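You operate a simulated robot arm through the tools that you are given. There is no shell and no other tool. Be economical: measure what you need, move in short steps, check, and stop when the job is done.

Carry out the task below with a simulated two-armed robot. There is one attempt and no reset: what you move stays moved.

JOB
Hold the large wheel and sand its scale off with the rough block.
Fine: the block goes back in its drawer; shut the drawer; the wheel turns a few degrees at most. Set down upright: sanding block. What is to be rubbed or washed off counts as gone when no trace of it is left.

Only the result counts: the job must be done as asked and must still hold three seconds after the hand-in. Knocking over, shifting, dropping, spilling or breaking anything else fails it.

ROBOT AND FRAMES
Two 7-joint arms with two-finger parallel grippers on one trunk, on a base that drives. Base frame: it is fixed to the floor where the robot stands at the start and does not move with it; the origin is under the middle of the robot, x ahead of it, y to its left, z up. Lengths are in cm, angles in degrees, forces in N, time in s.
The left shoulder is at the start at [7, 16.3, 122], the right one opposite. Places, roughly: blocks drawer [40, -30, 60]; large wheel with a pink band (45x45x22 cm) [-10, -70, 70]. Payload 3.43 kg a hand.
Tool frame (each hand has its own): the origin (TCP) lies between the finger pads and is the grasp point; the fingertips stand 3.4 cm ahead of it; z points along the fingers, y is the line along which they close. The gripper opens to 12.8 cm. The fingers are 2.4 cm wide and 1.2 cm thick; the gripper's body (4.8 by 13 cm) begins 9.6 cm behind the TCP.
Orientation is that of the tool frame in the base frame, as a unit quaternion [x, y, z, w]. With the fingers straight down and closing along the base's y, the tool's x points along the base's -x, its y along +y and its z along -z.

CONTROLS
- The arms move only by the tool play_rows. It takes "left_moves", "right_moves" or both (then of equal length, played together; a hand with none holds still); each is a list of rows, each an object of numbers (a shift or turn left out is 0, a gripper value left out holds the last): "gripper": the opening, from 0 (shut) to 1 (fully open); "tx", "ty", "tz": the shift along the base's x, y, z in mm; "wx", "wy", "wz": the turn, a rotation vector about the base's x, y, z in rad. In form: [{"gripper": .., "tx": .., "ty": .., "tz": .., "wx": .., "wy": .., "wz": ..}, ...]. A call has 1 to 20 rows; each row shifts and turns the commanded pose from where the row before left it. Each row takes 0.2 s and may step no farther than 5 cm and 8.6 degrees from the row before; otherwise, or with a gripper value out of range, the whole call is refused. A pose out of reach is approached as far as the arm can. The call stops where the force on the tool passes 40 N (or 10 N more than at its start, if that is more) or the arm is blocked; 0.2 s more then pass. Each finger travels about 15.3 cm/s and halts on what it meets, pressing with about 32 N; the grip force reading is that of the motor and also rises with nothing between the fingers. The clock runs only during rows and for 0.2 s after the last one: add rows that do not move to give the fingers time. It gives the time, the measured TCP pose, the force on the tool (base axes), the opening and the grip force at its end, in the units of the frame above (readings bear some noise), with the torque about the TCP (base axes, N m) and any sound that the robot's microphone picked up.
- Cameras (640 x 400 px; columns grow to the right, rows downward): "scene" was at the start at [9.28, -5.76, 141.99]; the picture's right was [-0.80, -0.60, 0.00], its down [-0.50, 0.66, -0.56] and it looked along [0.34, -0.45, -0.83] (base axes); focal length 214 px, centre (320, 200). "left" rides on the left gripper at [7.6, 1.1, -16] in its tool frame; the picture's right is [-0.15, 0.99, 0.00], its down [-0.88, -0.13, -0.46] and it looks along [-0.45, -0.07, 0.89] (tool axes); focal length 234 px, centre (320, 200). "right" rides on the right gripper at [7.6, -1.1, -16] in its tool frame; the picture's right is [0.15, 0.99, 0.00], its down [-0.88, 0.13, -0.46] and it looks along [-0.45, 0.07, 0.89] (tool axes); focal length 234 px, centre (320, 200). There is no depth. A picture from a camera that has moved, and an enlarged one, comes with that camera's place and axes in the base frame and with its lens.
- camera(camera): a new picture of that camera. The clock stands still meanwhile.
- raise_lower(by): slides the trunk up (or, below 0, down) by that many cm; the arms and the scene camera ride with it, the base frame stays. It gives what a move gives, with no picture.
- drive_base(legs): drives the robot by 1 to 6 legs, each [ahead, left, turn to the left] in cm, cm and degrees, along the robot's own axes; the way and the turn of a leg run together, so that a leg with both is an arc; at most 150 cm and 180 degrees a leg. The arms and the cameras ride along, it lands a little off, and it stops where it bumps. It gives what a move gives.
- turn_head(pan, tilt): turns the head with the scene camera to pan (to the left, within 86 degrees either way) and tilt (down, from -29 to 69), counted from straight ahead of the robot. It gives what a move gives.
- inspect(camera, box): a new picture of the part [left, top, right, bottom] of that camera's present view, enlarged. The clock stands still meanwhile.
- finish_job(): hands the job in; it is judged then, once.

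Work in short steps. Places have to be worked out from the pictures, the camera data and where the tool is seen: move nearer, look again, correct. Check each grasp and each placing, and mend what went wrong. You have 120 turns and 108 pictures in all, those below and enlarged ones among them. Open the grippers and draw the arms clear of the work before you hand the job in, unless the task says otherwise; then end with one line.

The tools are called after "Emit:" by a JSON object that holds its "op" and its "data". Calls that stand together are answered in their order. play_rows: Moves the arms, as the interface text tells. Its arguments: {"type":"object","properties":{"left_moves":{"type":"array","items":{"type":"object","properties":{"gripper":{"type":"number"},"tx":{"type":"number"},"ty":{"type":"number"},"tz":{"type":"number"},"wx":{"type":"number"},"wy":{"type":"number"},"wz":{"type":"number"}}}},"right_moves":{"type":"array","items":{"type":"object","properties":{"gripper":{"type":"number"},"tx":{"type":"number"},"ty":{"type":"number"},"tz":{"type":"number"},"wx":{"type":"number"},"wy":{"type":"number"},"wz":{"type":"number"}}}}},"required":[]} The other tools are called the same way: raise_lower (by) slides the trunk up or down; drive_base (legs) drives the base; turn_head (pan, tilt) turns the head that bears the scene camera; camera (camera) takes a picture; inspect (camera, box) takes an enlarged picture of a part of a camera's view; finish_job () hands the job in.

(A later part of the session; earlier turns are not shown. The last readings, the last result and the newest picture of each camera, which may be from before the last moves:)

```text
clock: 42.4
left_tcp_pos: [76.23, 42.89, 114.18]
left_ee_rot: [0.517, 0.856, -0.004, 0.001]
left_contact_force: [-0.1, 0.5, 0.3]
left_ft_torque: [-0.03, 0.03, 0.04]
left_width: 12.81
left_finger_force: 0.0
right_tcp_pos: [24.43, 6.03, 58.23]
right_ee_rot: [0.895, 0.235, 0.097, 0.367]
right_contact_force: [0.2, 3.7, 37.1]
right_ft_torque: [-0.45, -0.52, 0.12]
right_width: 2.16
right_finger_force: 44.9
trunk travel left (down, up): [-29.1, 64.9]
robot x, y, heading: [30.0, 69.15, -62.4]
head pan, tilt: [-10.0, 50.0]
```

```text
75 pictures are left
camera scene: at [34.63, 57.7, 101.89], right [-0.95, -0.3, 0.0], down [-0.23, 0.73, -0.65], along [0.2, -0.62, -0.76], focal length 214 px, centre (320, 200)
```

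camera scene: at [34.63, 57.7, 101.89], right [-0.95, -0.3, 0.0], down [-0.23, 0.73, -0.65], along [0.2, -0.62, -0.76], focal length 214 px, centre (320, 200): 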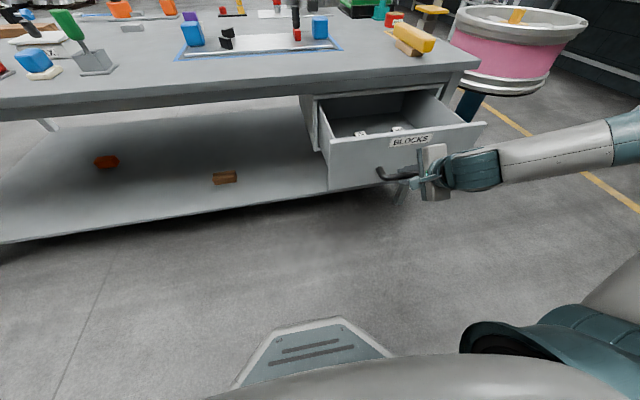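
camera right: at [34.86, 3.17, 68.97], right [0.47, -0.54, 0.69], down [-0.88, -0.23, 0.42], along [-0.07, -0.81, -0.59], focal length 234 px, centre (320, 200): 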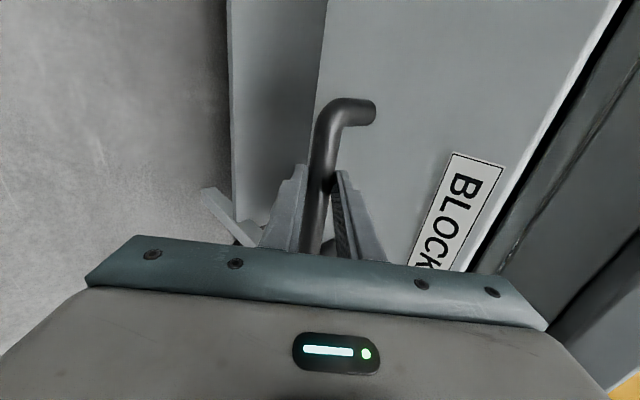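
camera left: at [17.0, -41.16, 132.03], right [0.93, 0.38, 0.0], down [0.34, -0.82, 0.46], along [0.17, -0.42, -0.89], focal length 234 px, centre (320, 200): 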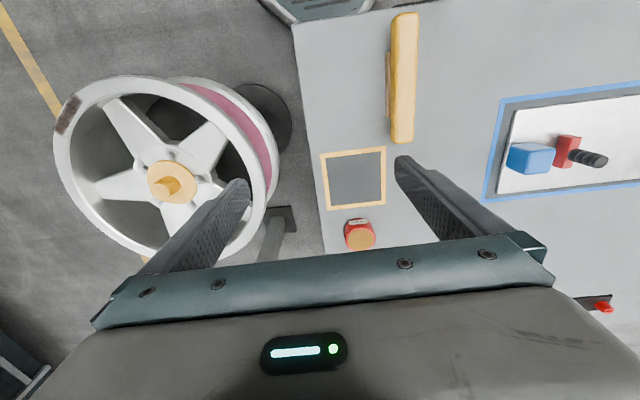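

Drawer now open roughly 24 cm, and I see items inside. Let me ease the vertical load, and look inside.

Emit:
{"op": "play_rows", "data": {"right_moves": [{"tz": 4}, {"tx": -6, "ty": 10.4}, {"tx": -6, "ty": 10.4}, {"tx": -6, "ty": 10.4}]}}

Emit:
{"op": "inspect", "data": {"camera": "scene", "box": [280, 60, 520, 210]}}

```text
clock: 43.4
left_tcp_pos: [76.6, 42.87, 113.97]
left_ee_rot: [0.516, 0.856, -0.003, 0.001]
left_contact_force: [-0.4, -0.2, 0.2]
left_ft_torque: [-0.06, -0.03, -0.02]
left_width: 12.81
left_finger_force: 0.0
right_tcp_pos: [23.2, 7.37, 58.16]
right_ee_rot: [0.895, 0.238, 0.097, 0.364]
right_contact_force: [38.5, 21.6, 16.0]
right_ft_torque: [0.18, -1.0, 0.66]
right_width: 2.16
right_finger_force: 45.0
right hand out of reach, approached as far as the arm can: row 3, 4
trunk travel left (down, up): [-29.1, 64.9]
robot x, y, heading: [29.68, 69.03, -62.4]
head pan, tilt: [-10.0, 50.0]
```

```text
2.67 times, centred on (400, 135) of scene
camera zoom: at [34.89, 57.63, 101.86], right [-0.95, -0.31, 0.0], down [-0.24, 0.73, -0.64], along [0.19, -0.61, -0.76], focal length 572 px, centre (107, 373)
```

zoom: 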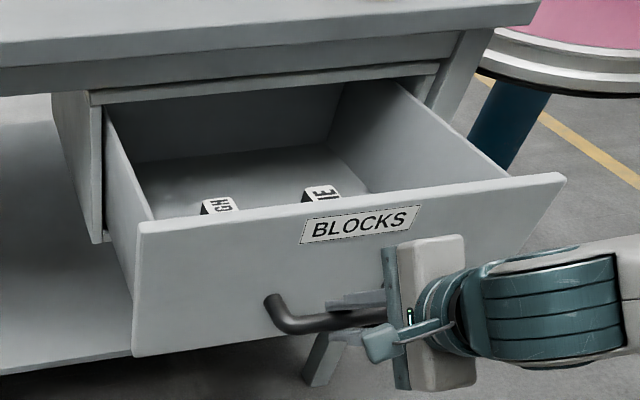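

"ROUGH" is the left block, "FINE" the right one. Releasing the handle and backing the base off to draw the fingers clear.

Emit:
{"op": "play_rows", "data": {"right_moves": [{"gripper": 0.3}, {"gripper": 0.3, "tx": 3, "ty": -5}, {"gripper": 0.3}]}}

Emit:
{"op": "camera", "data": {"camera": "right"}}

```text
clock: 44.2
left_tcp_pos: [76.16, 42.52, 114.11]
left_ee_rot: [0.518, 0.855, -0.001, 0.002]
left_contact_force: [0.0, 0.5, -0.2]
left_ft_torque: [0.03, -0.02, -0.01]
left_width: 12.81
left_finger_force: 0.1
right_tcp_pos: [23.01, 6.45, 58.02]
right_ee_rot: [0.897, 0.232, 0.093, 0.365]
right_contact_force: [0.0, 0.6, 0.7]
right_ft_torque: [-0.01, -0.02, -0.01]
right_width: 3.84
right_finger_force: 0.0
trunk travel left (down, up): [-29.1, 64.9]
robot x, y, heading: [30.05, 69.31, -62.6]
head pan, tilt: [-10.0, 50.0]
```

```text
73 pictures are left
camera right: at [23.72, 20.55, 68.7], right [0.47, -0.55, 0.69], down [-0.88, -0.23, 0.42], along [-0.07, -0.8, -0.59], focal length 234 px, centre (320, 200)
```

right: 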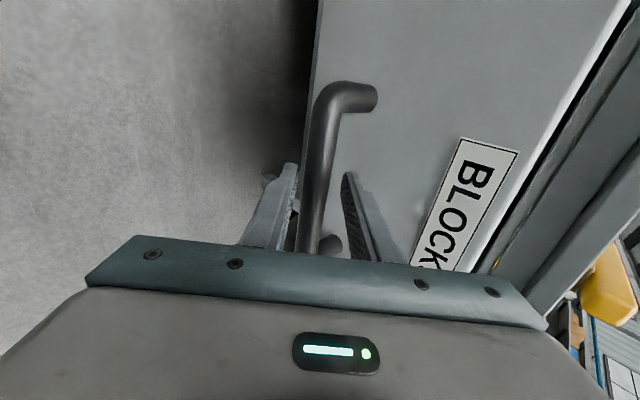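

Bar is free between the fingers. Withdrawing diagonally along the tool axis.

Emit:
{"op": "play_rows", "data": {"right_moves": [{"tx": -5, "ty": 9, "tz": 11}, {"tx": -5, "ty": 9, "tz": 11}]}}

```text
clock: 44.8
left_tcp_pos: [76.19, 42.52, 113.99]
left_ee_rot: [0.517, 0.856, -0.001, 0.001]
left_contact_force: [0.2, -0.5, 0.2]
left_ft_torque: [0.0, 0.0, 0.0]
left_width: 12.78
left_finger_force: 0.1
right_tcp_pos: [22.02, 6.58, 59.84]
right_ee_rot: [0.897, 0.234, 0.095, 0.363]
right_contact_force: [-2.6, 3.3, -4.8]
right_ft_torque: [0.23, 0.19, 0.02]
right_width: 4.13
right_finger_force: 2.3
right hand out of reach, approached as far as the arm can: row 1, 2
trunk travel left (down, up): [-29.1, 64.9]
robot x, y, heading: [29.7, 69.21, -62.3]
head pan, tilt: [-10.0, 50.0]
```

The arm is at its limit here, so I'll withdraw by alternating small trunk raises and base back-ups, following the tool's 45° line.

Emit:
{"op": "raise_lower", "data": {"by": 1}}

Emit:
{"op": "drive_base", "data": {"legs": [[-2, 0, 0]]}}

Emit:
{"op": "raise_lower", "data": {"by": 2}}

Emit:
{"op": "drive_base", "data": {"legs": [[-2, 0, 0]]}}

Emit:
{"op": "camera", "data": {"camera": "right"}}

```text
clock: 45.4
left_tcp_pos: [76.35, 42.41, 115.05]
left_ee_rot: [0.518, 0.855, 0.0, 0.003]
left_contact_force: [0.4, -0.6, 0.7]
left_ft_torque: [0.01, 0.0, 0.03]
left_width: 12.79
left_finger_force: 0.2
right_tcp_pos: [22.16, 6.52, 60.99]
right_ee_rot: [0.896, 0.233, 0.093, 0.365]
right_contact_force: [-0.4, -0.7, -0.4]
right_ft_torque: [-0.02, -0.04, 0.0]
right_width: 3.82
right_finger_force: 0.0
trunk travel left (down, up): [-30.1, 63.9]
robot x, y, heading: [29.64, 69.28, -62.1]
head pan, tilt: [-10.0, 50.0]
```

```text
clock: 46.2
left_tcp_pos: [75.25, 44.26, 115.24]
left_ee_rot: [0.517, 0.856, -0.001, 0.002]
left_contact_force: [0.6, 0.8, -0.3]
left_ft_torque: [-0.02, -0.03, 0.02]
left_width: 12.81
left_finger_force: 0.0
right_tcp_pos: [21.16, 8.41, 60.95]
right_ee_rot: [0.896, 0.234, 0.093, 0.365]
right_contact_force: [-0.1, 1.1, 0.8]
right_ft_torque: [0.01, -0.02, -0.01]
right_width: 3.87
right_finger_force: 0.0
trunk travel left (down, up): [-30.1, 63.9]
robot x, y, heading: [28.98, 71.15, -62.2]
head pan, tilt: [-10.0, 50.0]
```

```text
clock: 46.9
left_tcp_pos: [75.37, 44.14, 117.15]
left_ee_rot: [0.518, 0.855, -0.001, 0.002]
left_contact_force: [-0.3, -0.5, -0.7]
left_ft_torque: [0.03, -0.01, -0.02]
left_width: 12.8
left_finger_force: 0.0
right_tcp_pos: [21.0, 8.33, 62.88]
right_ee_rot: [0.896, 0.235, 0.094, 0.364]
right_contact_force: [0.0, 0.2, -0.4]
right_ft_torque: [0.01, 0.03, -0.02]
right_width: 3.84
right_finger_force: 0.1
trunk travel left (down, up): [-32.1, 61.9]
robot x, y, heading: [28.79, 70.93, -62.2]
head pan, tilt: [-10.0, 50.0]
```

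```text
clock: 47.6
left_tcp_pos: [74.31, 46.22, 117.18]
left_ee_rot: [0.517, 0.856, -0.001, 0.002]
left_contact_force: [0.9, 0.0, 0.0]
left_ft_torque: [-0.06, -0.04, 0.05]
left_width: 12.79
left_finger_force: 0.0
right_tcp_pos: [20.17, 10.11, 63.09]
right_ee_rot: [0.897, 0.233, 0.093, 0.365]
right_contact_force: [-0.3, 0.1, 0.8]
right_ft_torque: [0.01, 0.0, 0.0]
right_width: 3.83
right_finger_force: 0.0
trunk travel left (down, up): [-32.1, 61.9]
robot x, y, heading: [28.1, 72.8, -62.3]
head pan, tilt: [-10.0, 50.0]
```

```text
72 pictures are left
camera right: at [20.96, 24.28, 73.7], right [0.47, -0.55, 0.69], down [-0.88, -0.23, 0.42], along [-0.07, -0.81, -0.59], focal length 234 px, centre (320, 200)
```

right: 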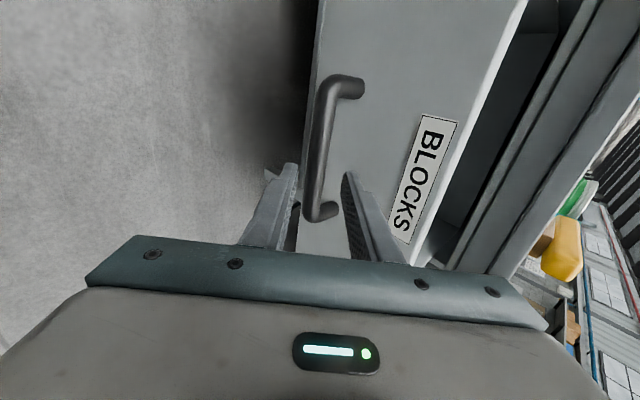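

Clear. Backing a bit more, raising the trunk for room, and pitching the tool back to vertical so I can view the drawer from above.

Emit:
{"op": "drive_base", "data": {"legs": [[-5, 0, 0]]}}

Emit:
{"op": "raise_lower", "data": {"by": 30}}

Emit:
{"op": "play_rows", "data": {"right_moves": [{"wx": 0.1155, "wy": 0.0645}, {"wx": 0.1155, "wy": 0.0645}, {"wx": 0.1155, "wy": 0.0645}, {"wx": 0.1155, "wy": 0.0645}, {"wx": 0.1155, "wy": 0.0645}, {"wx": 0.1, "wy": 0.055}, {"wz": 0.14}, {"wz": 0.14}, {"wz": 0.14}, {"wz": 0.14}, {"wz": 0.14}, {"wz": 0.14}, {"wz": 0.14}, {"wz": 0.14}, {"wz": 0.14}, {"wz": 0.14}, {"wz": 0.14}]}}

Emit:
{"op": "camera", "data": {"camera": "scene"}}

Emit:
{"op": "camera", "data": {"camera": "right"}}

```text
clock: 48.6
left_tcp_pos: [71.9, 50.63, 117.18]
left_ee_rot: [0.518, 0.855, -0.002, 0.003]
left_contact_force: [0.1, 0.8, 1.0]
left_ft_torque: [-0.02, -0.07, -0.01]
left_width: 12.83
left_finger_force: 0.1
right_tcp_pos: [17.86, 14.6, 63.15]
right_ee_rot: [0.896, 0.234, 0.092, 0.365]
right_contact_force: [0.8, 0.4, 0.1]
right_ft_torque: [-0.01, 0.01, 0.01]
right_width: 3.85
right_finger_force: 0.0
trunk travel left (down, up): [-32.1, 61.9]
robot x, y, heading: [25.53, 77.32, -62.5]
head pan, tilt: [-10.0, 50.0]
```

```text
clock: 51.6
left_tcp_pos: [72.04, 50.57, 147.19]
left_ee_rot: [0.518, 0.856, -0.002, 0.003]
left_contact_force: [-0.2, 0.1, -0.2]
left_ft_torque: [-0.03, 0.02, 0.05]
left_width: 12.79
left_finger_force: 0.0
right_tcp_pos: [17.91, 14.62, 92.97]
right_ee_rot: [0.896, 0.233, 0.094, 0.365]
right_contact_force: [0.3, 0.6, 0.2]
right_ft_torque: [0.01, -0.01, -0.04]
right_width: 3.86
right_finger_force: 0.0
trunk travel left (down, up): [-62.1, 31.9]
robot x, y, heading: [25.91, 77.19, -62.4]
head pan, tilt: [-10.0, 50.0]
```

```text
clock: 55.2
left_tcp_pos: [72.14, 50.47, 147.18]
left_ee_rot: [0.518, 0.855, -0.001, 0.002]
left_contact_force: [0.4, 0.2, -0.1]
left_ft_torque: [-0.01, -0.03, 0.02]
left_width: 12.81
left_finger_force: 0.0
right_tcp_pos: [17.81, 14.42, 92.95]
right_ee_rot: [0.518, 0.855, -0.002, -0.001]
right_contact_force: [-0.2, 0.2, 0.1]
right_ft_torque: [-0.01, -0.02, 0.0]
right_width: 3.83
right_finger_force: 0.0
trunk travel left (down, up): [-62.1, 31.9]
robot x, y, heading: [25.6, 77.16, -62.6]
head pan, tilt: [-10.0, 50.0]
```

```text
71 pictures are left
camera scene: at [30.41, 65.28, 134.84], right [-0.95, -0.3, 0.0], down [-0.23, 0.73, -0.64], along [0.19, -0.61, -0.77], focal length 214 px, centre (320, 200)
```

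scene: 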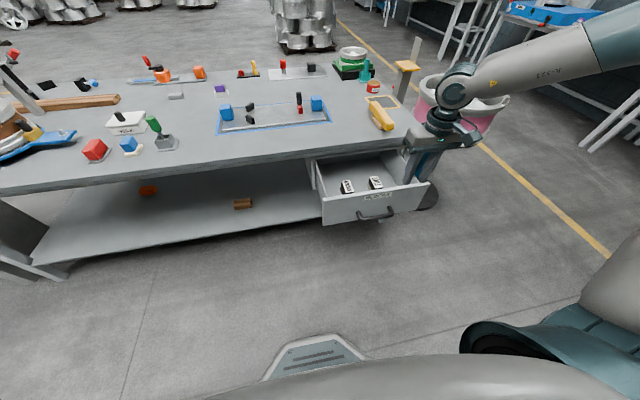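

```text
70 pictures are left
camera right: at [13.29, 20.78, 108.96], right [0.81, 0.59, 0.0], down [0.52, -0.72, 0.46], along [0.27, -0.37, -0.89], focal length 234 px, centre (320, 200)
```

right: 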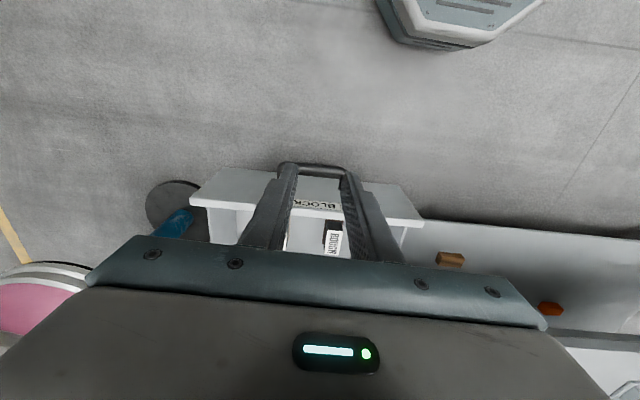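

Zooming on the drawer from both cameras to locate the blocks and front panel.

Emit:
{"op": "inspect", "data": {"camera": "scene", "box": [300, 140, 444, 230]}}

Emit:
{"op": "inspect", "data": {"camera": "right", "box": [180, 150, 436, 310]}}

```text
4.44 times, centred on (372, 185) of scene
camera zoom: at [30.41, 65.28, 134.84], right [-0.95, -0.3, 0.0], down [-0.23, 0.73, -0.64], along [0.19, -0.61, -0.77], focal length 953 px, centre (89, 267)
```

zoom: 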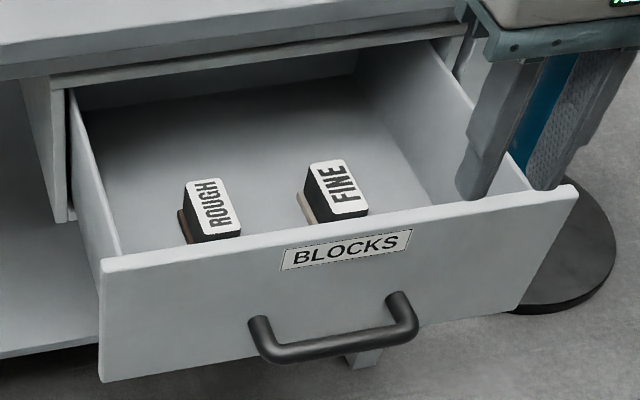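

```text
2.50 times, centred on (308, 230) of right
camera zoom: at [13.29, 20.78, 108.96], right [0.81, 0.59, 0.0], down [0.52, -0.72, 0.46], along [0.27, -0.37, -0.89], focal length 585 px, centre (350, 125)
```

zoom: 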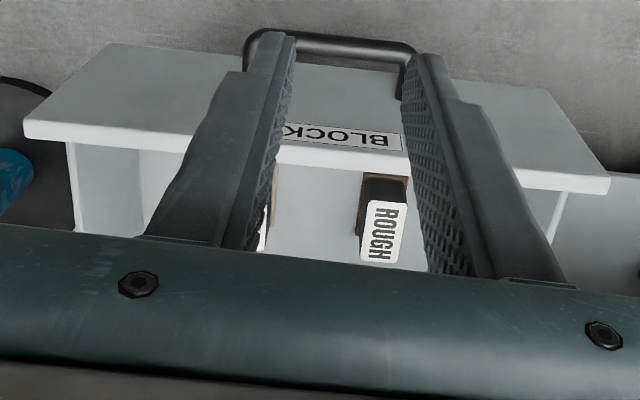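

ROUGH's top is at about (39.1,-8.9,57.6), 7 cm outside the table edge – reachable from above. Driving in 20 cm, then moving the hand over the block.

Emit:
{"op": "drive_base", "data": {"legs": [[20, 0, 0]]}}

Emit:
{"op": "play_rows", "data": {"right_moves": [{"tx": 20, "ty": -3, "wz": 0.04, "gripper": 0.7}, {"tx": 20, "ty": -3}, {"tx": 20, "ty": -3}, {"tx": 20, "ty": -3}, {"tx": 20, "ty": -3, "tz": -20}, {"tz": -40}]}}

Emit:
{"op": "camera", "data": {"camera": "right"}}

Emit:
{"op": "camera", "data": {"camera": "scene"}}

```text
clock: 56.8
left_tcp_pos: [81.01, 32.94, 147.12]
left_ee_rot: [0.519, 0.855, -0.002, 0.002]
left_contact_force: [0.2, -0.2, 0.3]
left_ft_torque: [-0.03, -0.02, 0.0]
left_width: 12.8
left_finger_force: 0.0
right_tcp_pos: [26.86, -3.06, 92.98]
right_ee_rot: [0.52, 0.854, -0.002, 0.0]
right_contact_force: [-0.5, 0.2, -0.8]
right_ft_torque: [0.02, -0.02, -0.01]
right_width: 3.85
right_finger_force: 0.2
trunk travel left (down, up): [-62.1, 31.9]
robot x, y, heading: [35.14, 59.54, -62.1]
head pan, tilt: [-10.0, 50.0]
```

```text
clock: 58.2
left_tcp_pos: [81.13, 32.53, 147.13]
left_ee_rot: [0.519, 0.855, -0.001, 0.003]
left_contact_force: [-0.1, -1.0, -0.2]
left_ft_torque: [0.05, -0.05, 0.0]
left_width: 12.8
left_finger_force: 0.1
right_tcp_pos: [36.92, -4.57, 86.96]
right_ee_rot: [0.503, 0.864, 0.0, 0.001]
right_contact_force: [1.1, -0.1, 0.8]
right_ft_torque: [0.05, 0.02, -0.01]
right_width: 8.94
right_finger_force: 0.2
trunk travel left (down, up): [-62.1, 31.9]
robot x, y, heading: [34.93, 59.5, -62.5]
head pan, tilt: [-10.0, 50.0]
```

```text
67 pictures are left
camera right: at [32.08, 1.5, 102.98], right [0.79, 0.62, 0.0], down [0.55, -0.7, 0.46], along [0.28, -0.36, -0.89], focal length 234 px, centre (320, 200)
```

right: 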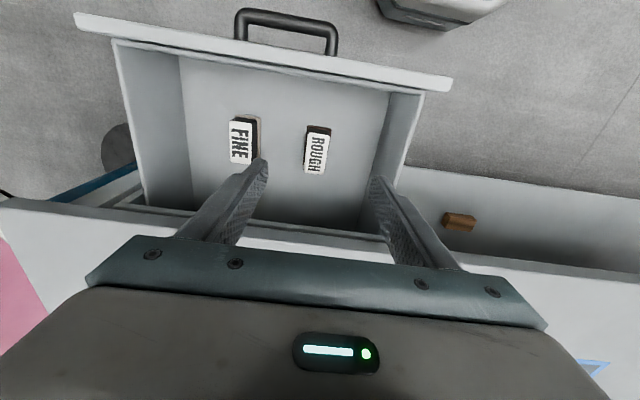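

```text
66 pictures are left
camera scene: at [39.55, 47.54, 134.83], right [-0.95, -0.3, 0.0], down [-0.23, 0.73, -0.64], along [0.19, -0.61, -0.77], focal length 214 px, centre (320, 200)
```

scene: 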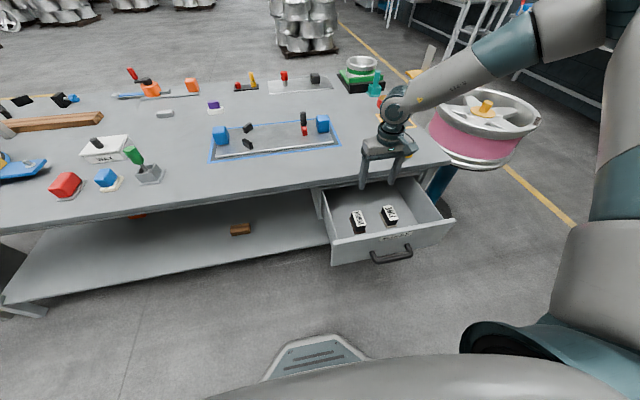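

Block ROUGH confirmed at (39.3,-8.9). Moving above it and descending to z≈70 for a closer look.

Emit:
{"op": "play_rows", "data": {"right_moves": [{"tx": 12, "ty": -21}, {"tx": 12, "ty": -22}, {"tz": -40, "gripper": 0.6}, {"tz": -40}, {"tz": -40}, {"tz": -40}, {}]}}

Emit:
{"op": "camera", "data": {"camera": "right"}}

```text
clock: 59.8
left_tcp_pos: [81.17, 32.79, 147.11]
left_ee_rot: [0.519, 0.855, -0.002, 0.002]
left_contact_force: [0.0, 0.0, -0.2]
left_ft_torque: [0.02, 0.02, 0.02]
left_width: 12.78
left_finger_force: 0.1
right_tcp_pos: [33.96, -6.86, 76.75]
right_ee_rot: [0.503, 0.865, -0.002, 0.001]
right_contact_force: [0.1, 0.2, 0.3]
right_ft_torque: [0.0, 0.02, 0.03]
right_width: 7.67
right_finger_force: 0.1
right hand out of reach, approached as far as the arm can: row 4, 5, 6
trunk travel left (down, up): [-62.1, 31.9]
robot x, y, heading: [35.07, 59.25, -62.5]
head pan, tilt: [-10.0, 50.0]
```

```text
65 pictures are left
camera right: at [29.05, -0.73, 92.82], right [0.79, 0.62, 0.0], down [0.55, -0.7, 0.46], along [0.28, -0.36, -0.89], focal length 234 px, centre (320, 200)
```

right: 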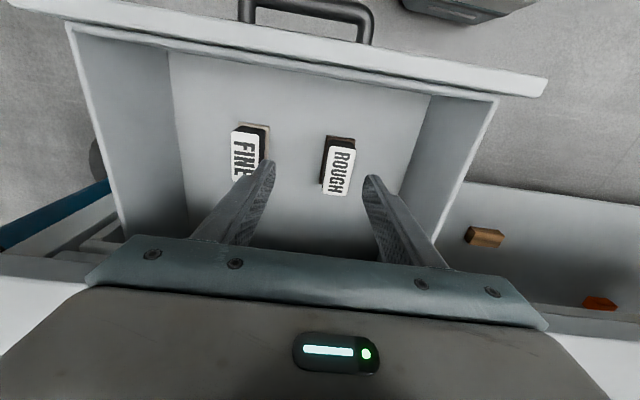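

The arm bottoms out at this trunk height. I'll restore the hand above the block at z≈79, then lower the trunk 12 cm.

Emit:
{"op": "play_rows", "data": {"right_moves": [{"tz": 40}, {"tz": 40}, {}]}}

Emit:
{"op": "raise_lower", "data": {"by": -14}}

Emit:
{"op": "camera", "data": {"camera": "right"}}

```text
clock: 60.6
left_tcp_pos: [81.11, 32.63, 147.03]
left_ee_rot: [0.518, 0.855, -0.001, 0.003]
left_contact_force: [-0.4, -1.2, -0.3]
left_ft_torque: [0.0, 0.03, 0.0]
left_width: 12.81
left_finger_force: 0.1
right_tcp_pos: [34.12, -6.71, 84.89]
right_ee_rot: [0.503, 0.864, -0.002, 0.0]
right_contact_force: [1.1, -0.2, -0.3]
right_ft_torque: [0.04, -0.02, 0.02]
right_width: 7.69
right_finger_force: 0.1
trunk travel left (down, up): [-62.1, 31.9]
robot x, y, heading: [34.99, 59.35, -62.8]
head pan, tilt: [-10.0, 50.0]
```

```text
clock: 62.2
left_tcp_pos: [81.03, 32.84, 133.22]
left_ee_rot: [0.518, 0.855, -0.001, 0.003]
left_contact_force: [-0.4, 0.4, 0.0]
left_ft_torque: [-0.04, -0.03, 0.02]
left_width: 12.79
left_finger_force: 0.1
right_tcp_pos: [34.08, -6.68, 70.79]
right_ee_rot: [0.503, 0.864, -0.002, 0.0]
right_contact_force: [0.6, -0.6, 1.2]
right_ft_torque: [0.02, 0.01, 0.0]
right_width: 7.65
right_finger_force: 0.1
trunk travel left (down, up): [-48.1, 45.9]
robot x, y, heading: [35.03, 59.44, -62.2]
head pan, tilt: [-10.0, 50.0]
```

```text
64 pictures are left
camera right: at [29.32, -0.58, 86.9], right [0.79, 0.62, 0.0], down [0.55, -0.7, 0.46], along [0.28, -0.36, -0.89], focal length 234 px, centre (320, 200)
```

right: 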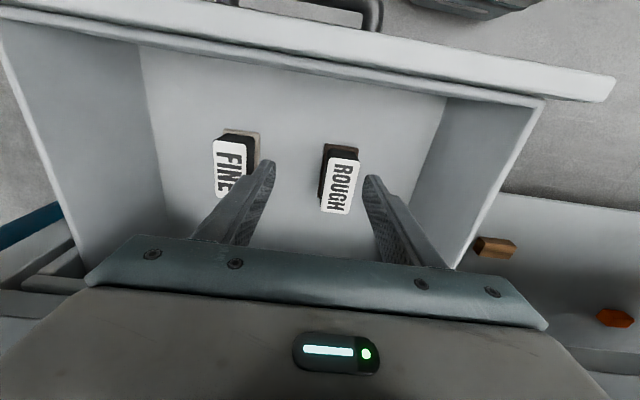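

Block axes: long side at about -58°, width 4.2 cm, centre (39.4,-9.1). Positioning above and descending partway.

Emit:
{"op": "play_rows", "data": {"right_moves": [{"tx": 26, "ty": -11, "wz": 0.047}, {"tx": 27, "ty": -12}, {}, {"tz": -30}, {"tz": -30}, {}]}}

Emit:
{"op": "camera", "data": {"camera": "right"}}

Emit:
{"op": "inspect", "data": {"camera": "scene", "box": [280, 100, 520, 250]}}

```text
clock: 63.6
left_tcp_pos: [81.17, 32.66, 133.18]
left_ee_rot: [0.519, 0.855, -0.002, 0.002]
left_contact_force: [-0.8, 0.5, 0.4]
left_ft_torque: [0.0, -0.01, 0.02]
left_width: 12.79
left_finger_force: 0.1
right_tcp_pos: [37.48, -8.2, 66.56]
right_ee_rot: [0.483, 0.875, -0.003, 0.001]
right_contact_force: [0.2, 0.2, -0.1]
right_ft_torque: [-0.06, -0.01, 0.02]
right_width: 7.65
right_finger_force: 0.0
right hand out of reach, approached as far as the arm can: row 4, 5
trunk travel left (down, up): [-48.1, 45.9]
robot x, y, heading: [34.86, 59.55, -62.7]
head pan, tilt: [-10.0, 50.0]
```

```text
63 pictures are left
camera right: at [32.36, -2.28, 82.61], right [0.76, 0.65, 0.0], down [0.58, -0.67, 0.46], along [0.3, -0.35, -0.89], focal length 234 px, centre (320, 200)
```

right: 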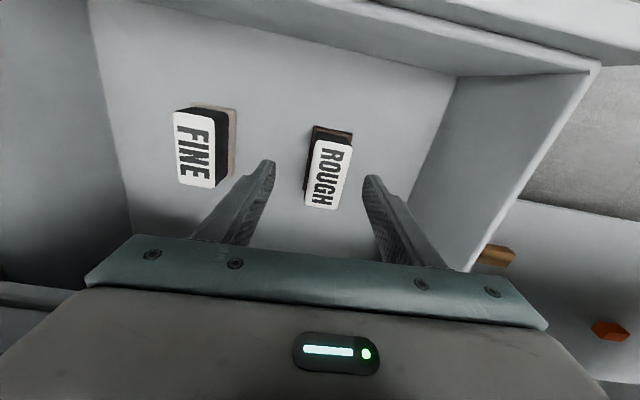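

```text
2.67 times, centred on (400, 175) of scene
camera zoom: at [39.59, 47.66, 120.84], right [-0.95, -0.3, 0.0], down [-0.23, 0.73, -0.64], along [0.19, -0.61, -0.77], focal length 572 px, centre (107, 267)
```

zoom: 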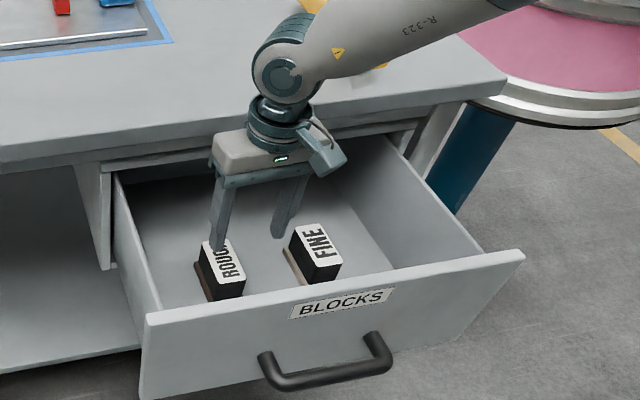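

Hand is 2.3 cm short of the block centre (39.5,-9.3). I'll lift slightly, centre on it, and let the trunk bring it down.

Emit:
{"op": "play_rows", "data": {"right_moves": [{"tz": 40}, {"tx": 20, "ty": -11, "wz": -0.035}, {}]}}

Emit:
{"op": "raise_lower", "data": {"by": -9}}

Emit:
{"op": "camera", "data": {"camera": "right"}}

```text
clock: 64.4
left_tcp_pos: [81.08, 32.78, 133.2]
left_ee_rot: [0.519, 0.855, -0.002, 0.003]
left_contact_force: [-0.1, 0.0, 0.4]
left_ft_torque: [0.01, -0.01, 0.01]
left_width: 12.8
left_finger_force: 0.0
right_tcp_pos: [39.37, -9.17, 70.63]
right_ee_rot: [0.497, 0.868, -0.003, 0.0]
right_contact_force: [0.1, -0.3, 0.9]
right_ft_torque: [0.02, 0.04, -0.01]
right_width: 7.67
right_finger_force: 0.1
trunk travel left (down, up): [-48.1, 45.9]
robot x, y, heading: [34.94, 59.57, -62.5]
head pan, tilt: [-10.0, 50.0]
```

```text
clock: 65.7
left_tcp_pos: [81.24, 32.77, 124.11]
left_ee_rot: [0.519, 0.855, -0.002, 0.002]
left_contact_force: [0.6, 0.8, 0.2]
left_ft_torque: [-0.01, 0.0, 0.02]
left_width: 12.81
left_finger_force: 0.1
right_tcp_pos: [39.43, -9.2, 61.63]
right_ee_rot: [0.497, 0.868, -0.002, -0.001]
right_contact_force: [0.3, -0.1, 0.8]
right_ft_torque: [0.02, 0.01, 0.0]
right_width: 7.67
right_finger_force: 0.1
trunk travel left (down, up): [-39.1, 54.9]
robot x, y, heading: [35.0, 59.34, -62.5]
head pan, tilt: [-10.0, 50.0]
```

```text
61 pictures are left
camera right: at [34.57, -3.14, 77.61], right [0.78, 0.63, 0.0], down [0.56, -0.69, 0.46], along [0.28, -0.36, -0.89], focal length 234 px, centre (320, 200)
```

right: 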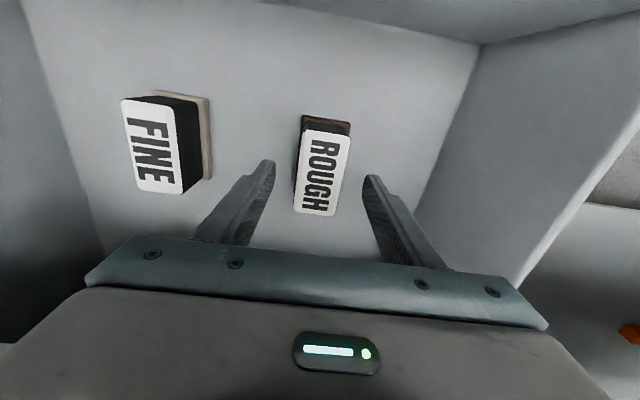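

Nicely centred. Lowering the trunk 5 cm so the pads hold the upper half of the block, then closing.

Emit:
{"op": "raise_lower", "data": {"by": -5}}

Emit:
{"op": "play_rows", "data": {"right_moves": [{"gripper": 0}, {"gripper": 0}, {"gripper": 0}]}}

Emit:
{"op": "camera", "data": {"camera": "right"}}

```text
clock: 66.6
left_tcp_pos: [81.25, 32.85, 119.15]
left_ee_rot: [0.519, 0.855, -0.001, 0.002]
left_contact_force: [-0.2, -0.1, -0.2]
left_ft_torque: [-0.01, -0.02, 0.02]
left_width: 12.81
left_finger_force: 0.1
right_tcp_pos: [39.38, -9.14, 56.66]
right_ee_rot: [0.498, 0.867, -0.002, 0.0]
right_contact_force: [0.4, -0.4, -0.6]
right_ft_torque: [-0.01, 0.0, -0.01]
right_width: 7.67
right_finger_force: 0.1
trunk travel left (down, up): [-34.1, 59.9]
robot x, y, heading: [35.24, 59.32, -62.6]
head pan, tilt: [-10.0, 50.0]
```

```text
clock: 67.4
left_tcp_pos: [81.12, 32.65, 119.19]
left_ee_rot: [0.519, 0.855, -0.002, 0.002]
left_contact_force: [0.3, 0.3, 0.5]
left_ft_torque: [-0.01, -0.01, 0.03]
left_width: 12.8
left_finger_force: 0.1
right_tcp_pos: [39.31, -9.19, 56.53]
right_ee_rot: [0.498, 0.867, -0.003, 0.0]
right_contact_force: [1.0, -0.1, 0.6]
right_ft_torque: [-0.03, -0.07, -0.06]
right_width: 4.38
right_finger_force: 31.9
trunk travel left (down, up): [-34.1, 59.9]
robot x, y, heading: [34.91, 59.41, -62.6]
head pan, tilt: [-10.0, 50.0]
```

```text
60 pictures are left
camera right: at [34.58, -3.15, 72.6], right [0.78, 0.63, 0.0], down [0.56, -0.69, 0.46], along [0.28, -0.36, -0.89], focal length 234 px, centre (320, 200)
```

right: 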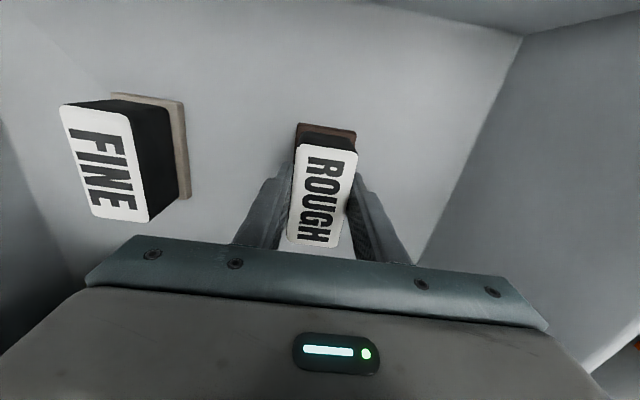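

Gripped at 4.4 cm (return reference: TCP (39.3,-9.2,56.5)). Lifting straight up with the trunk.

Emit:
{"op": "raise_lower", "data": {"by": 38}}

Emit:
{"op": "camera", "data": {"camera": "right"}}

Emit:
{"op": "turn_head", "data": {"pan": -25, "tilt": 45}}

Emit:
{"op": "camera", "data": {"camera": "scene"}}

```text
clock: 71.1
left_tcp_pos: [81.23, 32.71, 157.11]
left_ee_rot: [0.518, 0.855, -0.002, 0.002]
left_contact_force: [0.7, 0.3, 0.5]
left_ft_torque: [0.01, 0.01, 0.0]
left_width: 12.79
left_finger_force: 0.1
right_tcp_pos: [39.36, -9.24, 94.47]
right_ee_rot: [0.498, 0.867, -0.002, 0.0]
right_contact_force: [-0.2, -0.2, -1.5]
right_ft_torque: [-0.01, 0.0, -0.01]
right_width: 4.37
right_finger_force: 32.1
trunk travel left (down, up): [-72.1, 21.9]
robot x, y, heading: [34.82, 59.79, -62.6]
head pan, tilt: [-10.0, 50.0]
```

```text
59 pictures are left
camera right: at [34.58, -3.18, 110.57], right [0.78, 0.63, 0.0], down [0.56, -0.69, 0.46], along [0.28, -0.36, -0.89], focal length 234 px, centre (320, 200)
```

right: 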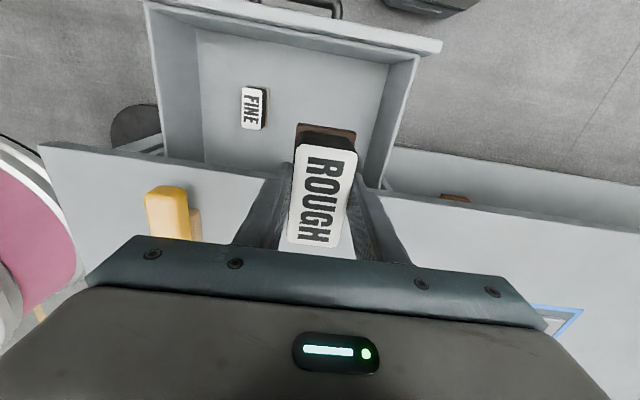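

```text
clock: 71.8
left_tcp_pos: [81.25, 32.75, 157.31]
left_ee_rot: [0.519, 0.855, -0.001, 0.003]
left_contact_force: [0.3, -0.1, 0.2]
left_ft_torque: [0.03, -0.04, 0.01]
left_width: 12.79
left_finger_force: 0.0
right_tcp_pos: [39.38, -9.17, 94.53]
right_ee_rot: [0.498, 0.867, -0.002, 0.0]
right_contact_force: [0.9, 0.5, -0.8]
right_ft_torque: [0.01, -0.02, -0.01]
right_width: 4.37
right_finger_force: 32.3
trunk travel left (down, up): [-72.1, 21.9]
robot x, y, heading: [35.23, 59.52, -62.5]
head pan, tilt: [-25.0, 45.0]
```

```text
58 pictures are left
camera scene: at [37.62, 46.87, 145.53], right [-1.0, -0.04, 0.0], down [-0.03, 0.71, -0.71], along [0.03, -0.71, -0.71], focal length 214 px, centre (320, 200)
```

scene: 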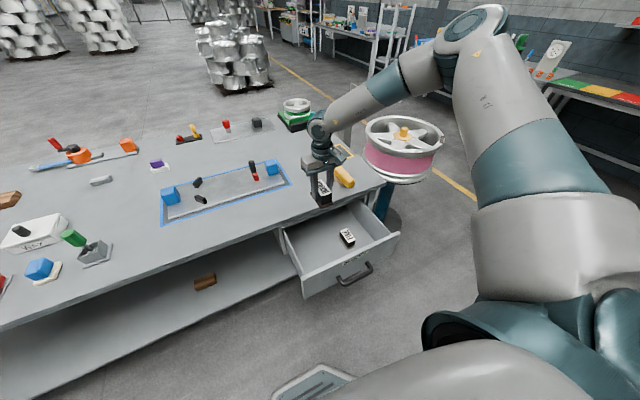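

Block is held well. I'll raise a little, then drive in a detour around the open drawer to a spot facing the wheel: about (-28,-10), heading -75°.

Emit:
{"op": "raise_lower", "data": {"by": 14}}

Emit:
{"op": "drive_base", "data": {"legs": [[-17.6, -64, 0]]}}

Emit:
{"op": "turn_head", "data": {"pan": -15, "tilt": 50}}

Emit:
{"op": "camera", "data": {"camera": "scene"}}

```text
clock: 73.5
left_tcp_pos: [81.07, 32.75, 171.18]
left_ee_rot: [0.519, 0.855, -0.001, 0.003]
left_contact_force: [-0.4, -0.7, -0.2]
left_ft_torque: [0.02, 0.01, 0.0]
left_width: 12.79
left_finger_force: 0.1
right_tcp_pos: [39.46, -9.17, 108.57]
right_ee_rot: [0.497, 0.868, -0.001, 0.0]
right_contact_force: [0.0, -0.6, -2.4]
right_ft_torque: [0.04, -0.05, -0.02]
right_width: 4.35
right_finger_force: 32.1
trunk travel left (down, up): [-86.1, 7.9]
robot x, y, heading: [34.97, 59.16, -62.5]
head pan, tilt: [-25.0, 45.0]
```

```text
clock: 77.2
left_tcp_pos: [16.57, 18.67, 171.14]
left_ee_rot: [0.516, 0.856, -0.002, 0.002]
left_contact_force: [-0.5, 0.5, 0.5]
left_ft_torque: [0.02, 0.06, 0.03]
left_width: 12.79
left_finger_force: 0.1
right_tcp_pos: [-24.87, -23.47, 108.53]
right_ee_rot: [0.495, 0.869, -0.002, -0.001]
right_contact_force: [0.2, 0.4, -0.5]
right_ft_torque: [-0.02, 0.02, -0.02]
right_width: 4.37
right_finger_force: 31.8
trunk travel left (down, up): [-86.1, 7.9]
robot x, y, heading: [-29.85, 45.19, -62.2]
head pan, tilt: [-25.0, 45.0]
```

```text
clock: 77.9
left_tcp_pos: [16.48, 18.79, 171.21]
left_ee_rot: [0.515, 0.857, -0.002, 0.002]
left_contact_force: [-1.2, 0.4, -0.3]
left_ft_torque: [0.03, 0.01, 0.01]
left_width: 12.78
left_finger_force: 0.1
right_tcp_pos: [-25.01, -23.5, 108.56]
right_ee_rot: [0.494, 0.869, -0.002, 0.0]
right_contact_force: [0.2, 0.0, -1.1]
right_ft_torque: [0.01, 0.0, 0.0]
right_width: 4.35
right_finger_force: 31.9
trunk travel left (down, up): [-86.1, 7.9]
robot x, y, heading: [-29.95, 45.33, -62.0]
head pan, tilt: [-15.0, 50.0]
```

```text
57 pictures are left
camera scene: at [-25.94, 33.21, 158.84], right [-0.97, -0.22, 0.0], down [-0.17, 0.75, -0.64], along [0.14, -0.63, -0.77], focal length 214 px, centre (320, 200)
```

scene: 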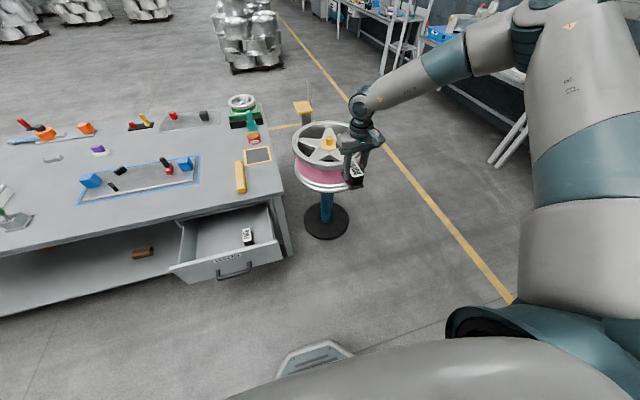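

Path is clear. Driving on to the wheel and turning to about -75°.

Emit:
{"op": "drive_base", "data": {"legs": [[49.5, -24, 0], [0, 0, -13]]}}

Emit:
{"op": "turn_head", "data": {"pan": 0, "tilt": 50}}

Emit:
{"op": "camera", "data": {"camera": "scene"}}

Emit:
{"op": "camera", "data": {"camera": "left"}}

Emit:
{"op": "camera", "data": {"camera": "right"}}

```text
clock: 81.9
left_tcp_pos: [12.22, -46.83, 171.1]
left_ee_rot: [0.609, 0.793, -0.002, 0.001]
left_contact_force: [0.3, 1.2, -0.6]
left_ft_torque: [-0.02, 0.0, -0.01]
left_width: 12.8
left_finger_force: 0.2
right_tcp_pos: [-37.51, -78.73, 108.52]
right_ee_rot: [0.589, 0.808, -0.002, 0.0]
right_contact_force: [1.0, 0.3, -0.7]
right_ft_torque: [-0.01, -0.01, 0.02]
right_width: 4.34
right_finger_force: 31.7
trunk travel left (down, up): [-86.1, 7.9]
robot x, y, heading: [-27.4, -10.48, -75.0]
head pan, tilt: [-15.0, 50.0]
```

```text
clock: 82.7
left_tcp_pos: [12.02, -46.93, 171.11]
left_ee_rot: [0.609, 0.793, -0.002, 0.002]
left_contact_force: [0.5, 1.0, -0.7]
left_ft_torque: [0.01, -0.02, 0.01]
left_width: 12.79
left_finger_force: 0.1
right_tcp_pos: [-37.78, -78.74, 108.46]
right_ee_rot: [0.589, 0.808, -0.002, 0.0]
right_contact_force: [0.2, 0.1, -1.2]
right_ft_torque: [-0.01, 0.03, -0.02]
right_width: 4.37
right_finger_force: 31.7
trunk travel left (down, up): [-86.1, 7.9]
robot x, y, heading: [-27.37, -10.73, -75.0]
head pan, tilt: [0.0, 50.0]
```

```text
56 pictures are left
camera scene: at [-24.07, -23.14, 158.83], right [-0.97, -0.26, 0.0], down [-0.2, 0.74, -0.64], along [0.17, -0.62, -0.77], focal length 214 px, centre (320, 200)
```

scene: 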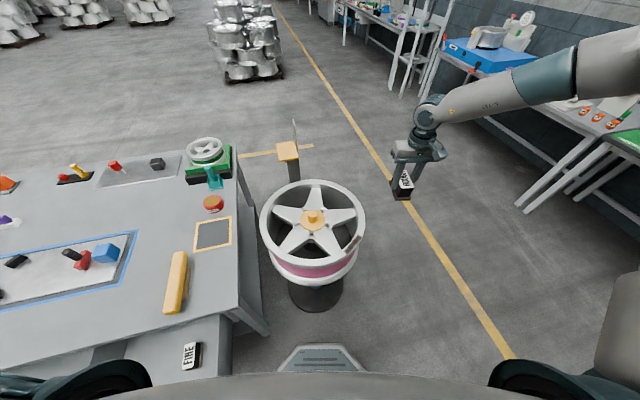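

```text
55 pictures are left
camera left: at [11.06, -39.31, 187.21], right [0.99, 0.12, 0.0], down [0.1, -0.88, 0.46], along [0.05, -0.46, -0.89], focal length 234 px, centre (320, 200)
```

left: 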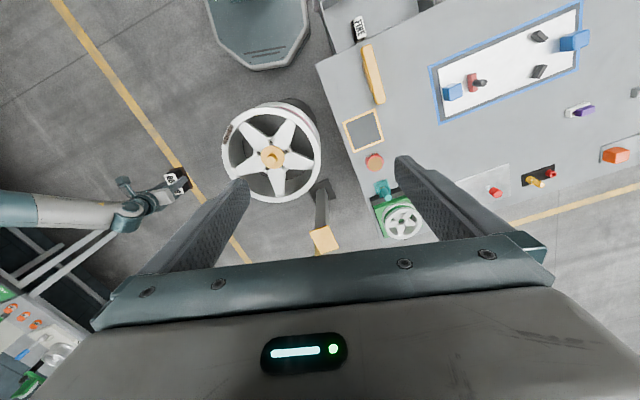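

```text
54 pictures are left
camera right: at [-41.22, -71.9, 124.55], right [0.9, 0.44, 0.0], down [0.39, -0.8, 0.46], along [0.2, -0.41, -0.89], focal length 234 px, centre (320, 200)
```

right: 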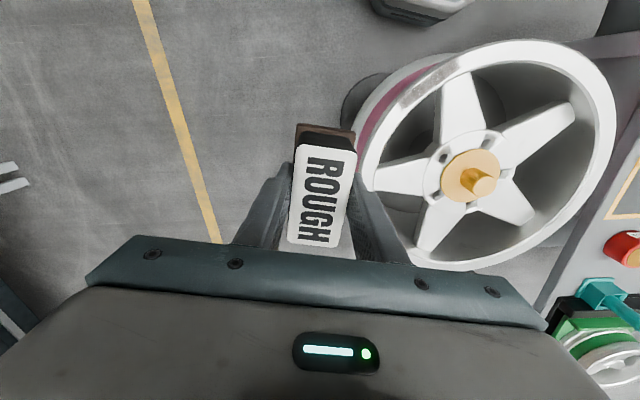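

Good vantage. Zooming on the wheel and patch for precise location.

Emit:
{"op": "inspect", "data": {"camera": "scene", "box": [240, 170, 400, 270]}}

Emit:
{"op": "inspect", "data": {"camera": "right", "box": [320, 20, 640, 220]}}

```text
4.00 times, centred on (320, 220) of scene
camera zoom: at [-24.07, -23.14, 158.83], right [-0.97, -0.26, 0.0], down [-0.2, 0.74, -0.64], along [0.17, -0.62, -0.77], focal length 858 px, centre (320, 120)
```

zoom: 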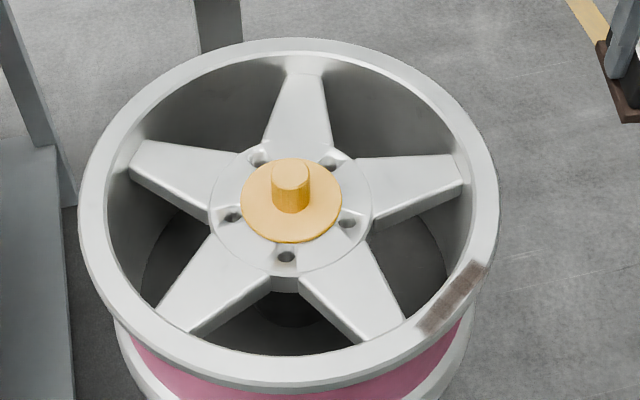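

```text
2.00 times, centred on (480, 120) of right
camera zoom: at [-41.22, -71.9, 124.55], right [0.9, 0.44, 0.0], down [0.39, -0.8, 0.46], along [0.2, -0.41, -0.89], focal length 468 px, centre (0, 360)
```

zoom: 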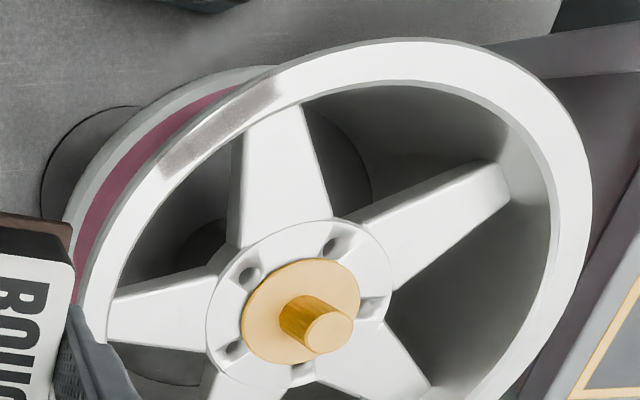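

Patch: centre ≈(-25.8,-64.7), rim top z≈84.6, wheel axis ≈(-6.5,-72.8), R≈22. I'll hold the rim with the left hand at angle ~32° (gap between spokes), fingers closing radially. First lower the left hand, raise the right, then lower the trunk.

Emit:
{"op": "play_rows", "data": {"left_moves": [{"tz": -45, "ty": -20, "wz": 0.1}, {"tz": -45, "ty": -20, "wz": 0.1}, {"tz": -45, "ty": -20, "wz": 0.097}, {"tz": -45, "ty": -20}, {"tz": -45, "ty": -20}, {"tz": -45, "ty": -20, "tx": -6}, {"tz": -45, "ty": -20, "tx": -6}], "right_moves": [{"tz": 30, "ty": 20}, {"tz": 30, "ty": 20}, {"tz": 30, "ty": 20}, {"tz": 30, "ty": 20}, {"tz": 30, "ty": 20}, {}, {}]}}

Emit:
{"op": "raise_lower", "data": {"by": -22}}

Emit:
{"op": "camera", "data": {"camera": "left"}}

Emit:
{"op": "camera", "data": {"camera": "scene"}}

```text
clock: 84.3
left_tcp_pos: [10.84, -61.14, 139.53]
left_ee_rot: [0.484, 0.875, -0.002, 0.002]
left_contact_force: [0.5, 0.7, 0.4]
left_ft_torque: [0.03, 0.03, -0.04]
left_width: 12.8
left_finger_force: 0.0
right_tcp_pos: [-37.63, -69.12, 123.5]
right_ee_rot: [0.589, 0.808, -0.002, -0.001]
right_contact_force: [-0.2, -0.4, -1.0]
right_ft_torque: [0.01, 0.0, -0.01]
right_width: 4.37
right_finger_force: 31.9
trunk travel left (down, up): [-86.1, 7.9]
robot x, y, heading: [-27.73, -10.48, -75.1]
head pan, tilt: [0.0, 50.0]
```

```text
clock: 86.6
left_tcp_pos: [10.88, -60.98, 117.58]
left_ee_rot: [0.485, 0.875, -0.002, 0.001]
left_contact_force: [0.1, -0.7, 0.4]
left_ft_torque: [-0.01, -0.02, -0.01]
left_width: 12.81
left_finger_force: 0.0
right_tcp_pos: [-37.76, -68.9, 101.61]
right_ee_rot: [0.589, 0.808, -0.002, 0.001]
right_contact_force: [-0.3, -0.2, -0.9]
right_ft_torque: [-0.01, 0.0, 0.03]
right_width: 4.35
right_finger_force: 32.0
trunk travel left (down, up): [-64.1, 29.9]
robot x, y, heading: [-27.14, -10.71, -75.1]
head pan, tilt: [0.0, 50.0]
```

```text
51 pictures are left
camera left: at [7.7, -53.86, 133.73], right [0.92, 0.4, 0.0], down [0.36, -0.81, 0.46], along [0.18, -0.42, -0.89], focal length 234 px, centre (320, 200)
```

left: 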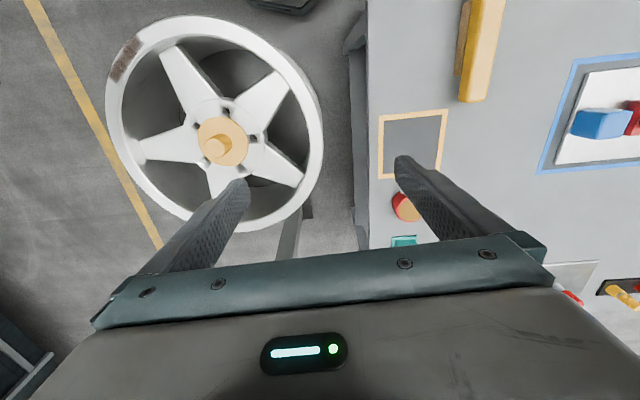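

```text
50 pictures are left
camera scene: at [-24.01, -23.07, 136.84], right [-0.97, -0.26, 0.0], down [-0.2, 0.74, -0.64], along [0.17, -0.62, -0.77], focal length 214 px, centre (320, 200)
```

scene: 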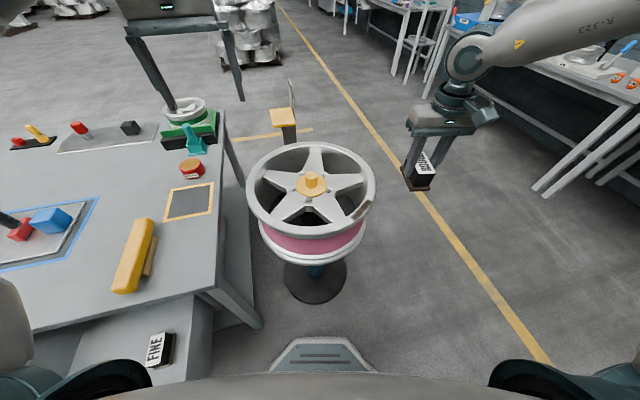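

Rim mid at the hold point is about (9.9,-62). Descending the left hand over it to z≈93 and checking.

Emit:
{"op": "play_rows", "data": {"left_moves": [{"tx": -10, "ty": -10, "tz": -40}, {"tz": -45}, {"tz": -45}, {"tz": -45}, {"tz": -45}, {"tz": -20}, {}]}}

Emit:
{"op": "camera", "data": {"camera": "left"}}

Emit:
{"op": "inspect", "data": {"camera": "scene", "box": [220, 120, 420, 245]}}

```text
clock: 88.2
left_tcp_pos: [10.03, -61.86, 93.66]
left_ee_rot: [0.485, 0.874, -0.002, 0.002]
left_contact_force: [0.9, -0.2, -0.7]
left_ft_torque: [0.0, -0.02, 0.03]
left_width: 12.78
left_finger_force: 0.1
right_tcp_pos: [-37.67, -68.97, 101.68]
right_ee_rot: [0.59, 0.808, -0.002, 0.0]
right_contact_force: [-0.2, -0.3, -2.0]
right_ft_torque: [-0.01, 0.03, -0.02]
right_width: 4.38
right_finger_force: 32.0
trunk travel left (down, up): [-64.1, 29.9]
robot x, y, heading: [-27.57, -10.61, -75.1]
head pan, tilt: [0.0, 50.0]
```

```text
49 pictures are left
camera left: at [6.79, -54.72, 109.67], right [0.92, 0.4, 0.0], down [0.36, -0.81, 0.46], along [0.18, -0.42, -0.89], focal length 234 px, centre (320, 200)
```

left: 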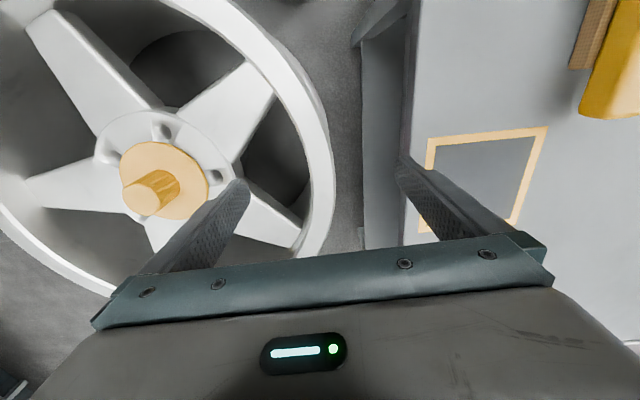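

```text
3.20 times, centred on (320, 182) of scene
camera zoom: at [-24.01, -23.06, 136.84], right [-0.97, -0.26, 0.0], down [-0.2, 0.74, -0.64], along [0.17, -0.62, -0.77], focal length 686 px, centre (320, 256)
```

zoom: 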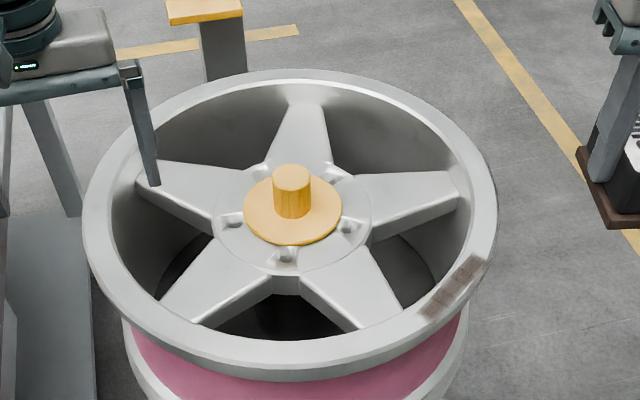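

Left fingers straddle the rim centrally in the gap between spokes. Descending 9 cm.

Emit:
{"op": "play_rows", "data": {"left_moves": [{"tz": -30}, {"tz": -30}, {"tz": -30}, {}]}}

Emit:
{"op": "camera", "data": {"camera": "left"}}

Emit:
{"op": "inspect", "data": {"camera": "scene", "box": [220, 120, 420, 245]}}

```text
clock: 89.2
left_tcp_pos: [9.66, -61.89, 84.54]
left_ee_rot: [0.485, 0.874, -0.002, 0.002]
left_contact_force: [0.1, 0.0, 0.1]
left_ft_torque: [-0.02, -0.03, 0.01]
left_width: 12.79
left_finger_force: 0.0
right_tcp_pos: [-37.68, -68.9, 101.66]
right_ee_rot: [0.589, 0.808, -0.002, 0.001]
right_contact_force: [0.7, -0.8, -1.7]
right_ft_torque: [0.04, -0.02, -0.03]
right_width: 4.36
right_finger_force: 31.7
trunk travel left (down, up): [-64.1, 29.9]
robot x, y, heading: [-27.29, -10.35, -74.8]
head pan, tilt: [0.0, 50.0]
```

```text
47 pictures are left
camera left: at [6.59, -54.89, 100.62], right [0.92, 0.4, 0.0], down [0.36, -0.81, 0.46], along [0.18, -0.42, -0.89], focal length 234 px, centre (320, 200)
```

left: 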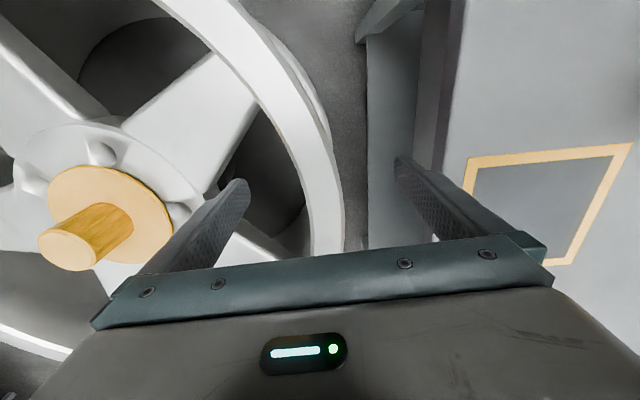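

```text
3.20 times, centred on (320, 182) of scene
camera zoom: at [-24.03, -23.06, 136.84], right [-0.97, -0.26, 0.0], down [-0.2, 0.74, -0.64], along [0.17, -0.62, -0.77], focal length 686 px, centre (320, 256)
```

zoom: 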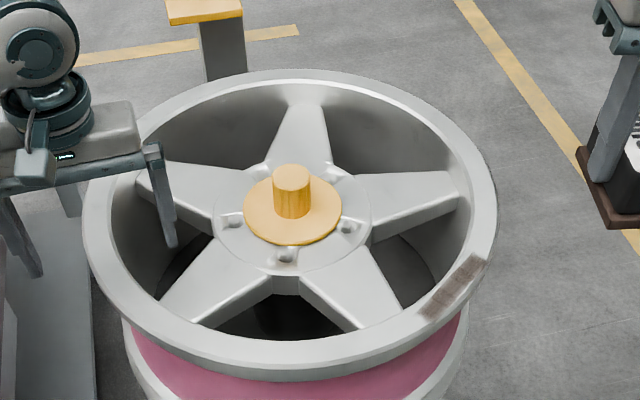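

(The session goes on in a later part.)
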